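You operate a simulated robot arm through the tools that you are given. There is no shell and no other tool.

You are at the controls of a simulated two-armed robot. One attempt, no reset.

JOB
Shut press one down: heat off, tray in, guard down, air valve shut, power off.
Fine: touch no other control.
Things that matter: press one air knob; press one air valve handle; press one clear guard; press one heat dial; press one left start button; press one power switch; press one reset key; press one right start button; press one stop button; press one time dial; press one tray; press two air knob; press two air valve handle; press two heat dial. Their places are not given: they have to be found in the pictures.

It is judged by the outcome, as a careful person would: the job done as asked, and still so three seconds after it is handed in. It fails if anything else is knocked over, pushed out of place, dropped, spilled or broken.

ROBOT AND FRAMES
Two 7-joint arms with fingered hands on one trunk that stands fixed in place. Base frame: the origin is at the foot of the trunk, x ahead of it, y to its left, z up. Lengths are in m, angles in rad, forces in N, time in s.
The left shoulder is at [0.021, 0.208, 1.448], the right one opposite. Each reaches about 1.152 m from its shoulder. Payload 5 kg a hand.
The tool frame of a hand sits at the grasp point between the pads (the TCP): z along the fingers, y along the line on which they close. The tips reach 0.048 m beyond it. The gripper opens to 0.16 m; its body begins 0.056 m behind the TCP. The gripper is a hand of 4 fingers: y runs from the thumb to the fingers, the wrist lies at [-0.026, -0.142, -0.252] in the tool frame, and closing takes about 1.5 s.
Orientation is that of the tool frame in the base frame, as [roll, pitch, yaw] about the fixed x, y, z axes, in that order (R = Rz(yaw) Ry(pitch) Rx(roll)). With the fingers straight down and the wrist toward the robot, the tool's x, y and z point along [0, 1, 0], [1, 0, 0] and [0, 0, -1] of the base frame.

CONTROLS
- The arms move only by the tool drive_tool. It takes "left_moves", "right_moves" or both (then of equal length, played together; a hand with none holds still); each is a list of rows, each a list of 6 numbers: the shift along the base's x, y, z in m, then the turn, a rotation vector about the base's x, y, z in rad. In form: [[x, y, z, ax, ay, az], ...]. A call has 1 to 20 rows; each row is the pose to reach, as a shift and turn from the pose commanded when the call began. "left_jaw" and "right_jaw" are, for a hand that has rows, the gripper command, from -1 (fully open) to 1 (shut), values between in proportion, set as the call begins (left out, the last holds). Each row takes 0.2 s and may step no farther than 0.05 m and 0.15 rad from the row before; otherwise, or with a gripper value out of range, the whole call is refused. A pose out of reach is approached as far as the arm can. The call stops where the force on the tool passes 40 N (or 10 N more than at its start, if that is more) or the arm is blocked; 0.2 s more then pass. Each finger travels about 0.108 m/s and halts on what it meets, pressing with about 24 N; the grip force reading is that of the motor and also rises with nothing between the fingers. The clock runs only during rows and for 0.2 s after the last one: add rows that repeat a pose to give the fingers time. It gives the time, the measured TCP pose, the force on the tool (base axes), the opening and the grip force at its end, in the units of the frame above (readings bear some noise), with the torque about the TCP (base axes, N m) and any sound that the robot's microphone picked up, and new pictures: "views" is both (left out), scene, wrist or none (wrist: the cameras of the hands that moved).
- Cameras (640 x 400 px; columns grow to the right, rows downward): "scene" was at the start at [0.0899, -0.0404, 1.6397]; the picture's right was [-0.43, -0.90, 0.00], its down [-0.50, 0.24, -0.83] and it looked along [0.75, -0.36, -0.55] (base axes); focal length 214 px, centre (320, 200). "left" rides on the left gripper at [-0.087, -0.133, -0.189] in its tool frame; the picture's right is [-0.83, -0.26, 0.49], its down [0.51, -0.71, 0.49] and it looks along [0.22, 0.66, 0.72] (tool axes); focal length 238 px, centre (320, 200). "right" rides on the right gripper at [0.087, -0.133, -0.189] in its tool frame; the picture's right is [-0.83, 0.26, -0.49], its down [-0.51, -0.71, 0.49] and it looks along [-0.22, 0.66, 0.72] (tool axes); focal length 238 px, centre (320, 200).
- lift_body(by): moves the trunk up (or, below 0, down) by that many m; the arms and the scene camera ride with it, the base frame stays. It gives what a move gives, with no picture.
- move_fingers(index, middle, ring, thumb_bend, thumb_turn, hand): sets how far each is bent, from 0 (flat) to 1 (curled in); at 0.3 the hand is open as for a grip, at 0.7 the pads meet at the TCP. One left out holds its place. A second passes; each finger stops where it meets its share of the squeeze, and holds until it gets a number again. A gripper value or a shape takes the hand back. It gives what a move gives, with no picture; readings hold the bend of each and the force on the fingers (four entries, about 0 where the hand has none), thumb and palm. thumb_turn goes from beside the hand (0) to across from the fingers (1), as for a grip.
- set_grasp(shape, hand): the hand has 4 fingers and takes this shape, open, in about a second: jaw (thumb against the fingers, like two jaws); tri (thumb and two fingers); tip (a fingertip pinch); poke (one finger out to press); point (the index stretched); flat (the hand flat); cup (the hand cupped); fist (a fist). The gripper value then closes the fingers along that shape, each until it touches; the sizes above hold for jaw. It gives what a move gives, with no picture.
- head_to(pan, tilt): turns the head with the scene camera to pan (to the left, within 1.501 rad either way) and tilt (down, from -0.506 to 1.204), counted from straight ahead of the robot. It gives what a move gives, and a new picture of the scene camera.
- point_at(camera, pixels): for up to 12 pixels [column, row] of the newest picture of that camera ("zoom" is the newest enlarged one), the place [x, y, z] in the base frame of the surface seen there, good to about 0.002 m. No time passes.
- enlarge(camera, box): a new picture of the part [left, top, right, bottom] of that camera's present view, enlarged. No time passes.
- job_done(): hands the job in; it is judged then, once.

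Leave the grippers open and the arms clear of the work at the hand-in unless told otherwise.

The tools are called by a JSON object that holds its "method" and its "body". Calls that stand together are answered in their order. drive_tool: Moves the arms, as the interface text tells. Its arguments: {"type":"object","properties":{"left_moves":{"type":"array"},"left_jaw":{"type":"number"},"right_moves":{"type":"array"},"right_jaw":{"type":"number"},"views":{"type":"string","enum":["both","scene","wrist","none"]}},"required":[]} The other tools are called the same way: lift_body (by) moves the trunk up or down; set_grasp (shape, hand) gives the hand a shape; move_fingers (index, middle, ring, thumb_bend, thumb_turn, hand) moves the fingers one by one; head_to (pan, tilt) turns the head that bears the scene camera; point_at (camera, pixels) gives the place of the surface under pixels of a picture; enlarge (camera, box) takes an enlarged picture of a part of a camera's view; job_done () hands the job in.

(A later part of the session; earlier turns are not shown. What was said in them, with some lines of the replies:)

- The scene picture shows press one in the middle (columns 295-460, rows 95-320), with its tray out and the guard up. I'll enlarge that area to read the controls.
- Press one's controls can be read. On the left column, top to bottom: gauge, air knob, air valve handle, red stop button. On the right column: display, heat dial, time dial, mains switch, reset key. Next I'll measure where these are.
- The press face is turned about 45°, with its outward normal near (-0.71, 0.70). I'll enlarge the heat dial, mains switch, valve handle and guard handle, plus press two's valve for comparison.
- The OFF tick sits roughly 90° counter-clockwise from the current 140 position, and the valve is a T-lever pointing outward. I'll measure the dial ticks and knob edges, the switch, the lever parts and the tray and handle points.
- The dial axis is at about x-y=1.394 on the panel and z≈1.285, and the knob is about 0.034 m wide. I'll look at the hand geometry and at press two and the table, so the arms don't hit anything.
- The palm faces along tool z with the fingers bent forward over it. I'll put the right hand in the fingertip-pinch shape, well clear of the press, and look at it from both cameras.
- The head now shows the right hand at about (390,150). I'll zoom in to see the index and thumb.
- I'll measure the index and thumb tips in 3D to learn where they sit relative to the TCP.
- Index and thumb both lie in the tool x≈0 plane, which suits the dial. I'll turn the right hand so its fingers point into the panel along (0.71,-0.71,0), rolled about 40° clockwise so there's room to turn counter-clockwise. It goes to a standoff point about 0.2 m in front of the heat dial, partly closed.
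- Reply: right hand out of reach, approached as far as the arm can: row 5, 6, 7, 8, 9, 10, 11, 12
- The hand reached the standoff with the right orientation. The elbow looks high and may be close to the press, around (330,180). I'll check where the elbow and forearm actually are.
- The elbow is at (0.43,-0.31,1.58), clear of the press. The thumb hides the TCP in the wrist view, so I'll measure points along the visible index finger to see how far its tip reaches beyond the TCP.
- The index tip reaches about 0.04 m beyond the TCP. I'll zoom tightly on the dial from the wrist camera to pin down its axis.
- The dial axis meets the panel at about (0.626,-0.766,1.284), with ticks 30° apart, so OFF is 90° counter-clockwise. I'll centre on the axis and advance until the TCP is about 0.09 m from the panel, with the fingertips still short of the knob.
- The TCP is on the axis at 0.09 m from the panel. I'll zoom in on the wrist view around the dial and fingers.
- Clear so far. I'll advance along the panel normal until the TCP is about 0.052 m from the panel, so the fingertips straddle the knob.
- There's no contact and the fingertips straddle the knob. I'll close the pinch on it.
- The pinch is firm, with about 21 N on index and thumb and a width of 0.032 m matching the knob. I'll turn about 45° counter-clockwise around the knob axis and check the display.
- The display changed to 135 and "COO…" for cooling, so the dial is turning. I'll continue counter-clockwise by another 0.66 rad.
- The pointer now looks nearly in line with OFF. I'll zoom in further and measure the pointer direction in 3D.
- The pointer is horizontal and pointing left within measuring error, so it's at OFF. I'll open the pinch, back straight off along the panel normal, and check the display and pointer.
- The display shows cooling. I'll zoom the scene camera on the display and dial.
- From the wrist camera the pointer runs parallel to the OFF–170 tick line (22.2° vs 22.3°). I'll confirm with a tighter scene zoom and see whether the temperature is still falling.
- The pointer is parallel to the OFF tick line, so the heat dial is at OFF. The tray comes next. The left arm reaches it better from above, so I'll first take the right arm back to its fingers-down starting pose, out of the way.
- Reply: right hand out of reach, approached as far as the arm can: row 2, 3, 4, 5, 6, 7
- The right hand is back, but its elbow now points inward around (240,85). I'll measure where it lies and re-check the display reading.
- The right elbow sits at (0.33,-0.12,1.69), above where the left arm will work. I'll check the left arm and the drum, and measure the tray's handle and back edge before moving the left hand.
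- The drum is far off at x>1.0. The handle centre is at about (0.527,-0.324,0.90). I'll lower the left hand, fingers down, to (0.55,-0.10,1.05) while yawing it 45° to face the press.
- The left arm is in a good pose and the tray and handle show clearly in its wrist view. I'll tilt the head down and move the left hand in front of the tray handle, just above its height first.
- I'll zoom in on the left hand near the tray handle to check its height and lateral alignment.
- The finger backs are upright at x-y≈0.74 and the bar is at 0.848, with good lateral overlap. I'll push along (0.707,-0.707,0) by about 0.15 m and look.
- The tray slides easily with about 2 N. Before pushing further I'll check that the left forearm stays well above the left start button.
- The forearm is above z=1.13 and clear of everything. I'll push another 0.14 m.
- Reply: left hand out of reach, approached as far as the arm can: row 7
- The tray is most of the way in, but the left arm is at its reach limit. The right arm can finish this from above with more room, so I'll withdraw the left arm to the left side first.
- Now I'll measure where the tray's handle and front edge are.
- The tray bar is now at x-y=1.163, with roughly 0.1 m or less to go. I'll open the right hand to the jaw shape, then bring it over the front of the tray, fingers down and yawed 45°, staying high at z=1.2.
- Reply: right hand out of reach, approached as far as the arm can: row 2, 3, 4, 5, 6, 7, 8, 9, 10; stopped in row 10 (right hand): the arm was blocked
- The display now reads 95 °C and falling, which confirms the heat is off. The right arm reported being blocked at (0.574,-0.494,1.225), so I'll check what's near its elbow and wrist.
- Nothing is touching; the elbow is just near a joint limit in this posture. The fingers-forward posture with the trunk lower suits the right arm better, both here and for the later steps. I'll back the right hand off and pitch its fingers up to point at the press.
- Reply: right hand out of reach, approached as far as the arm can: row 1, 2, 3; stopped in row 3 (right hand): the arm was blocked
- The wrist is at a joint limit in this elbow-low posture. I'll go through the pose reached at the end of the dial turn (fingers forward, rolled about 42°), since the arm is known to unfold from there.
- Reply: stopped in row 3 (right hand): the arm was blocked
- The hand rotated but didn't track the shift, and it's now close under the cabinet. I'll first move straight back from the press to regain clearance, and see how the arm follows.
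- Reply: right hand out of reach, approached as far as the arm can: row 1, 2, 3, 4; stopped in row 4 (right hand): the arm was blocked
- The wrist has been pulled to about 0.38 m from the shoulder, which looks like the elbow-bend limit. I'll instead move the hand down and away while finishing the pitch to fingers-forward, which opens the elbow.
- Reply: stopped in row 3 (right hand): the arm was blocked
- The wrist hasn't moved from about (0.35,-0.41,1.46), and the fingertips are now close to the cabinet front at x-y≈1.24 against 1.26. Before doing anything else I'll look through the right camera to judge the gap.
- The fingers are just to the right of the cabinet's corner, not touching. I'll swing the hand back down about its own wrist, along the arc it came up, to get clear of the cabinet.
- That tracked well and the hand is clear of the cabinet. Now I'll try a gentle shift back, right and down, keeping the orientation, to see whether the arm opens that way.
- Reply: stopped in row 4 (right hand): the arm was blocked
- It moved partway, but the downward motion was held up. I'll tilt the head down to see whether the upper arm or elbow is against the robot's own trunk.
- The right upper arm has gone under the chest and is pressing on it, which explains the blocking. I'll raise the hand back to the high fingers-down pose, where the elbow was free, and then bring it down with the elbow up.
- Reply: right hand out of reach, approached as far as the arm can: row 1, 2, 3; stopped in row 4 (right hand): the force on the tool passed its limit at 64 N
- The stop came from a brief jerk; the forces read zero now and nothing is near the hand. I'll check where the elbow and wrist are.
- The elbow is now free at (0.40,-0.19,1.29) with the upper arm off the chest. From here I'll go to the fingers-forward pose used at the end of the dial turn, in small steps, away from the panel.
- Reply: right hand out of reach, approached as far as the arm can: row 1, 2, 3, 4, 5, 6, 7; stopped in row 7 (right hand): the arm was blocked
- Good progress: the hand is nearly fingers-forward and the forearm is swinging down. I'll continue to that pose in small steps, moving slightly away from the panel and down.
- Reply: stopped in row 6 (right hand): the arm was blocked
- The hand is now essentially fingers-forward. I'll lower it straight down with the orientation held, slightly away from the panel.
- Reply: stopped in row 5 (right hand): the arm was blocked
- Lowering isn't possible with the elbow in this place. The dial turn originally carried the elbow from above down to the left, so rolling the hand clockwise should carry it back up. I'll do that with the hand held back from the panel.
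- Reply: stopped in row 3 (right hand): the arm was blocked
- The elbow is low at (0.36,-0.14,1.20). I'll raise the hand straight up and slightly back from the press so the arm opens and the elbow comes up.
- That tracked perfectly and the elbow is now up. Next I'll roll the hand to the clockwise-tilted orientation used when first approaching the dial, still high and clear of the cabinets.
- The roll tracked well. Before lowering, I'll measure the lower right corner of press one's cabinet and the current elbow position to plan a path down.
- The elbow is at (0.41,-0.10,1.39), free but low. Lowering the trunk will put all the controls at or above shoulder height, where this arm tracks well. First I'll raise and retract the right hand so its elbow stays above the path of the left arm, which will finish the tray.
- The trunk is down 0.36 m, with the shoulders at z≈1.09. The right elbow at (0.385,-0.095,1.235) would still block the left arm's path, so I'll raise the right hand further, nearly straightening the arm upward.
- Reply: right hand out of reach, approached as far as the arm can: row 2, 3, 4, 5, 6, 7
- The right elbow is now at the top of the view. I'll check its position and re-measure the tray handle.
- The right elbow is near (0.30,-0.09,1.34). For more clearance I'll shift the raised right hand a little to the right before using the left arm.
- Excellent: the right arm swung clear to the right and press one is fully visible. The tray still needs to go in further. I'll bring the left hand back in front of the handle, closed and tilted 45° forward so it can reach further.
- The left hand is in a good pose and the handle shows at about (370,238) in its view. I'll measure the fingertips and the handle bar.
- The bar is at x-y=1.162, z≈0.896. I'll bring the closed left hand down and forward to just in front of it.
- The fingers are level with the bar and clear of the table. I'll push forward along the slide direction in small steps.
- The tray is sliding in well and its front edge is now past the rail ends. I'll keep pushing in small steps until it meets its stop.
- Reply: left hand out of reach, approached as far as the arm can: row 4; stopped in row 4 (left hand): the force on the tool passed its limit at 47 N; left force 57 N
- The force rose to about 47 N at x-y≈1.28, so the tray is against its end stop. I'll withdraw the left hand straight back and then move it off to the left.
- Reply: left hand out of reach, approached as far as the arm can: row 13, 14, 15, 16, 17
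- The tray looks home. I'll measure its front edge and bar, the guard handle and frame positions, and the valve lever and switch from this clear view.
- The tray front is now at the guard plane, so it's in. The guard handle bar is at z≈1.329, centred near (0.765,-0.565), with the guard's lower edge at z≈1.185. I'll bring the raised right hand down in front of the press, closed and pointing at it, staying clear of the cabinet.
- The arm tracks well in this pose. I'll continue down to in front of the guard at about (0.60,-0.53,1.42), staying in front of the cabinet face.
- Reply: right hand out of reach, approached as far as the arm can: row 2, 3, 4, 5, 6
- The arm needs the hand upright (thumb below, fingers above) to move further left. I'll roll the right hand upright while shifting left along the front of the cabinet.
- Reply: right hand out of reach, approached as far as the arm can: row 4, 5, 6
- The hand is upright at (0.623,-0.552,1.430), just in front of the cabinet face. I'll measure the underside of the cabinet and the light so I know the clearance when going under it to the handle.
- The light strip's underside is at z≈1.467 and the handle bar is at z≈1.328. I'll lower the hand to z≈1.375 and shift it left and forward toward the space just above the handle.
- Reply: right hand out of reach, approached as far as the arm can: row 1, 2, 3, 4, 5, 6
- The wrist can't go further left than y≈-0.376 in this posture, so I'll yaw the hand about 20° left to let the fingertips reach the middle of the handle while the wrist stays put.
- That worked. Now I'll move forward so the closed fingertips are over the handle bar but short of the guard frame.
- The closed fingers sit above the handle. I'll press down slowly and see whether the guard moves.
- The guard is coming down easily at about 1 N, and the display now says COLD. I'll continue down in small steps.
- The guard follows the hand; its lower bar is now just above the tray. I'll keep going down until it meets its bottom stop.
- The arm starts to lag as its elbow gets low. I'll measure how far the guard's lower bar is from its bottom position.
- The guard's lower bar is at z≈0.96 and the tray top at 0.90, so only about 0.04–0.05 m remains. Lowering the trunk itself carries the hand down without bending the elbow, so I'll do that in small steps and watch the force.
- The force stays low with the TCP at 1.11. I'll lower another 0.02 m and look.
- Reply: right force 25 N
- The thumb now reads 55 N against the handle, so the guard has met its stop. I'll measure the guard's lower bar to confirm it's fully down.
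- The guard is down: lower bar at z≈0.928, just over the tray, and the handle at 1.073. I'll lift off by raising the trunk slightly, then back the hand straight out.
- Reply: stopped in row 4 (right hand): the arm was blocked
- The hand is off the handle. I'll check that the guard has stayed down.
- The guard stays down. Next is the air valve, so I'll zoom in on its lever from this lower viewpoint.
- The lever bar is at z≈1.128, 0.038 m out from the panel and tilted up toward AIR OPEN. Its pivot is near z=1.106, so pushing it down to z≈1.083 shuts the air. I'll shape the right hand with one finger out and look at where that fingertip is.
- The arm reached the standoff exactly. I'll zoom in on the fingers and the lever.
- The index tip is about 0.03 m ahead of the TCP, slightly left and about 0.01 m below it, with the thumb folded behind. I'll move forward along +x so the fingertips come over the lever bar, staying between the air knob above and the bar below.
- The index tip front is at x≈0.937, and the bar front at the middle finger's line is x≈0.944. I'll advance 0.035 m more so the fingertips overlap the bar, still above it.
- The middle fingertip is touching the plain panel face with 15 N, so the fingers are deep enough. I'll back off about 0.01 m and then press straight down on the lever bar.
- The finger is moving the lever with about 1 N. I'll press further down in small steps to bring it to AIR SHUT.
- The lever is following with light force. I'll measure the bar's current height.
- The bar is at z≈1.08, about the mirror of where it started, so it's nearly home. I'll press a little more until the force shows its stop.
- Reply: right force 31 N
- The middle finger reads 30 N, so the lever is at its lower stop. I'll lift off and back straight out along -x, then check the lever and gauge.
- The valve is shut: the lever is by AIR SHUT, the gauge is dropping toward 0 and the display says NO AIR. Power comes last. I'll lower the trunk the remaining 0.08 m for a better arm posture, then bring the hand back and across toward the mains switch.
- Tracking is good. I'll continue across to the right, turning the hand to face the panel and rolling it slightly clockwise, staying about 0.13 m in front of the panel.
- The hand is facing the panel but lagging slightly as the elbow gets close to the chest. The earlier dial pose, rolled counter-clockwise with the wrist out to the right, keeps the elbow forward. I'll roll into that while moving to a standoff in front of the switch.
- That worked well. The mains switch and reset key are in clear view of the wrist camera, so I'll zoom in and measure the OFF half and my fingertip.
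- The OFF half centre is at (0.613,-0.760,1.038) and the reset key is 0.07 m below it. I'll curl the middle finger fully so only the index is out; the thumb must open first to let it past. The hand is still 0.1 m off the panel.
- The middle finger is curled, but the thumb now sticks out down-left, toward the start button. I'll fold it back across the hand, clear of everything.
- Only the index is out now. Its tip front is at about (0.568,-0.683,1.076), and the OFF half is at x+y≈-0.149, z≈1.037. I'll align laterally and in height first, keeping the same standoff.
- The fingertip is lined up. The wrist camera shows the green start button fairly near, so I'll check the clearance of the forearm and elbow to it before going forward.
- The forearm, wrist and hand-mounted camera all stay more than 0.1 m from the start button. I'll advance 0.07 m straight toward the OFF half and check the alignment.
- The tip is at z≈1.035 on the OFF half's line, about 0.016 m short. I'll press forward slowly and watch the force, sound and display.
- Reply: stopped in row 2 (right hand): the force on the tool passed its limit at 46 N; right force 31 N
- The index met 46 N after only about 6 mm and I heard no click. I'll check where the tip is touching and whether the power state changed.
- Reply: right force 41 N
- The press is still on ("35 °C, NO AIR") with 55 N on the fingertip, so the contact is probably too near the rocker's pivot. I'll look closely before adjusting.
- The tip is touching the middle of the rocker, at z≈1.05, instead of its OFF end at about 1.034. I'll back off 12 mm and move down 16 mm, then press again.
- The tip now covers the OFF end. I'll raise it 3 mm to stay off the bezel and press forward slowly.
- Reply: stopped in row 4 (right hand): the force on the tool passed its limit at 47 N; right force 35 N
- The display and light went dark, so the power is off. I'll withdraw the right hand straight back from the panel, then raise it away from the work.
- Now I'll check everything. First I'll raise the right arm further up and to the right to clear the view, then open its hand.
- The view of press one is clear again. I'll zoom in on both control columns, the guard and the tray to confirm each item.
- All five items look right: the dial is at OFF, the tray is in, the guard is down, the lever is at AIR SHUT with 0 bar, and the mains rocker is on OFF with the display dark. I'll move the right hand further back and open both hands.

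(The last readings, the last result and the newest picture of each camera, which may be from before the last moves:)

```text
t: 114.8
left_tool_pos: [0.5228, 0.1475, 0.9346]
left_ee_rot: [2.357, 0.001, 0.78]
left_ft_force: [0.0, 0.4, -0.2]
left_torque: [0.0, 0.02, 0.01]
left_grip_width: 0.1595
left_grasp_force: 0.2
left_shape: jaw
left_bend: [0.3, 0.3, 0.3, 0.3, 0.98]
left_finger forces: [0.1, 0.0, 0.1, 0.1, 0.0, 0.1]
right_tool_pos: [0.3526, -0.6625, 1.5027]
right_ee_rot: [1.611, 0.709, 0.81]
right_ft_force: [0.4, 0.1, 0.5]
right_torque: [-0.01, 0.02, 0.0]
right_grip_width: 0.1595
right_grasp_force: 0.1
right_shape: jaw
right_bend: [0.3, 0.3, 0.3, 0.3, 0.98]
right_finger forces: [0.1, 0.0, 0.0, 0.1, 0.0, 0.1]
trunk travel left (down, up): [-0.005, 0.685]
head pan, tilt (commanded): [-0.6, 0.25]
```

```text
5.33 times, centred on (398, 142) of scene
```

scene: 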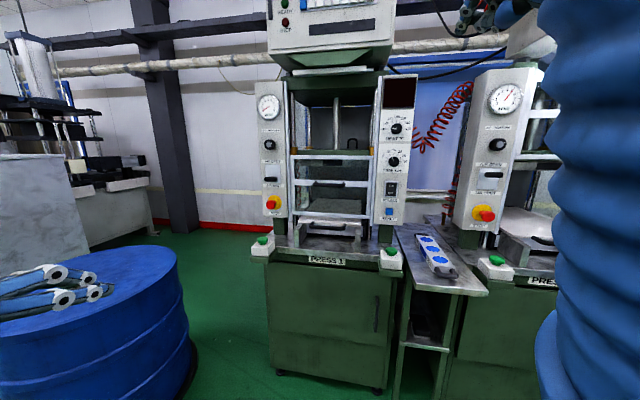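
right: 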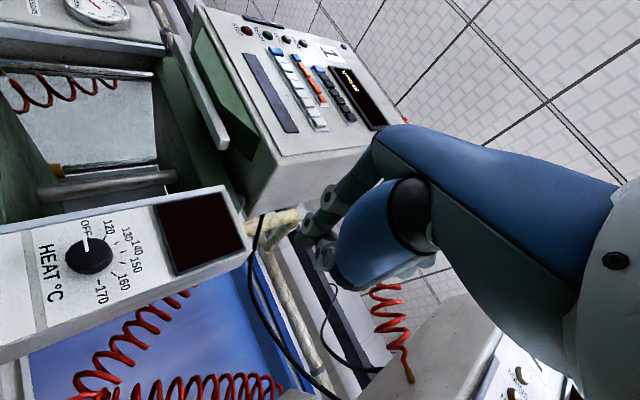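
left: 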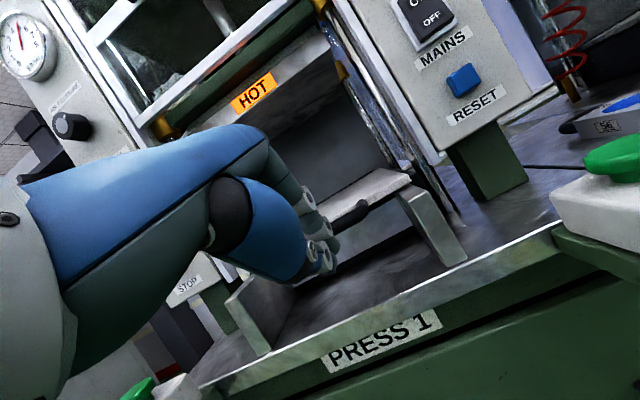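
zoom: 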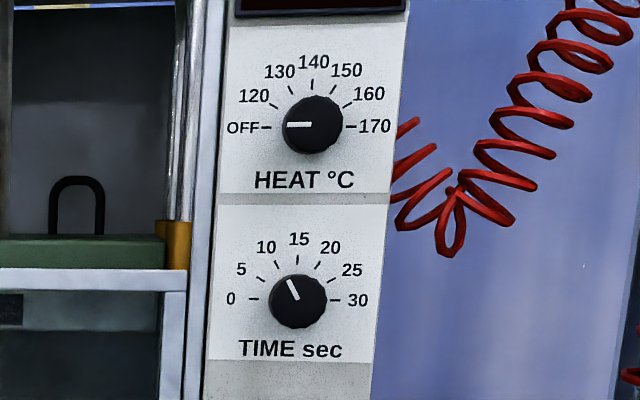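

The heat pointer is at OFF and the time dial still shows 10. One last check of the tray handle position, the start buttons and the reset key.

{"method": "enlarge", "body": {"camera": "scene", "box": [285, 195, 375, 265]}}

{"method": "enlarge", "body": {"camera": "scene", "box": [378, 170, 418, 275]}}

```text
5.71 times, centred on (330, 230) of scene
```

zoom: 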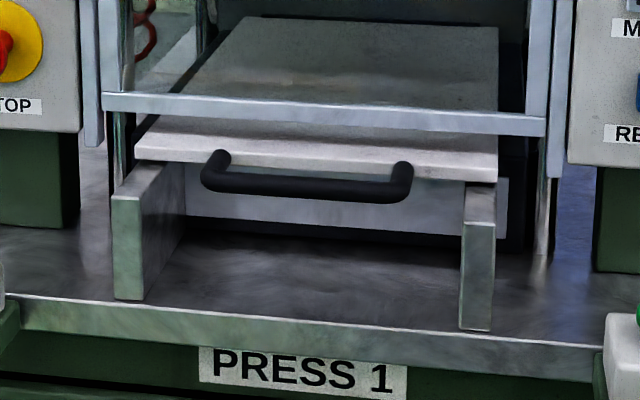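

```text
3.81 times, centred on (398, 222) of scene
```

zoom: 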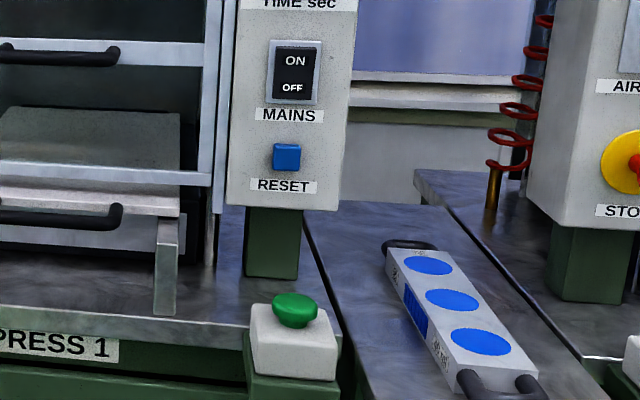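

{"method": "point_at", "body": {"camera": "scene", "pixels": [[327.4, 227.8], [320, 227], [340, 229], [330, 222], [312, 219], [350, 223]]}}

```text
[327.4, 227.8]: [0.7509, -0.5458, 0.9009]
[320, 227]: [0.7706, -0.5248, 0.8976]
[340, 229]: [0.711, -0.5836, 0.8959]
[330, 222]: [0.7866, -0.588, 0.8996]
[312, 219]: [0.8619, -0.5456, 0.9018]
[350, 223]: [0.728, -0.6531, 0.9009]
```

Everything holds: the tray bar hasn't moved (x-y=1.297), the guard is down, the valve is shut and the power and heat are off. Both hands are open and clear of the press, and the start buttons, reset key and stop button were not touched. Handing in.

{"method": "job_done", "body": {}}

```text
The job is handed in.
```

Press one is shut down and the job is handed in. I checked each item in the pictures just before handing in:

- **Heat:** the dial is at OFF, and the display fell from 140 °C to 35 °C before the power went off.
- **Tray:** it is pushed in to its end stop and was still there at the last check.
- **Guard:** it is fully down, with its lower bar just above the tray.
- **Air valve:** the lever is at AIR SHUT. The gauge fell from 5 bar to nearly 0, and the display showed NO AIR.
- **Power:** the mains switch is at OFF, and the display and light are dark.

No other control was touched. One fingertip briefly touched the bare panel beside the air valve. My first press on the mains switch landed mid-rocker and did nothing; the second turned it off.

While I was repositioning the right arm it came within about 2 cm of the press one cabinet. It also stopped once on a brief force spike in open space with nothing near the hand. I saw nothing knocked or moved.

Both hands are open and clear of the press.
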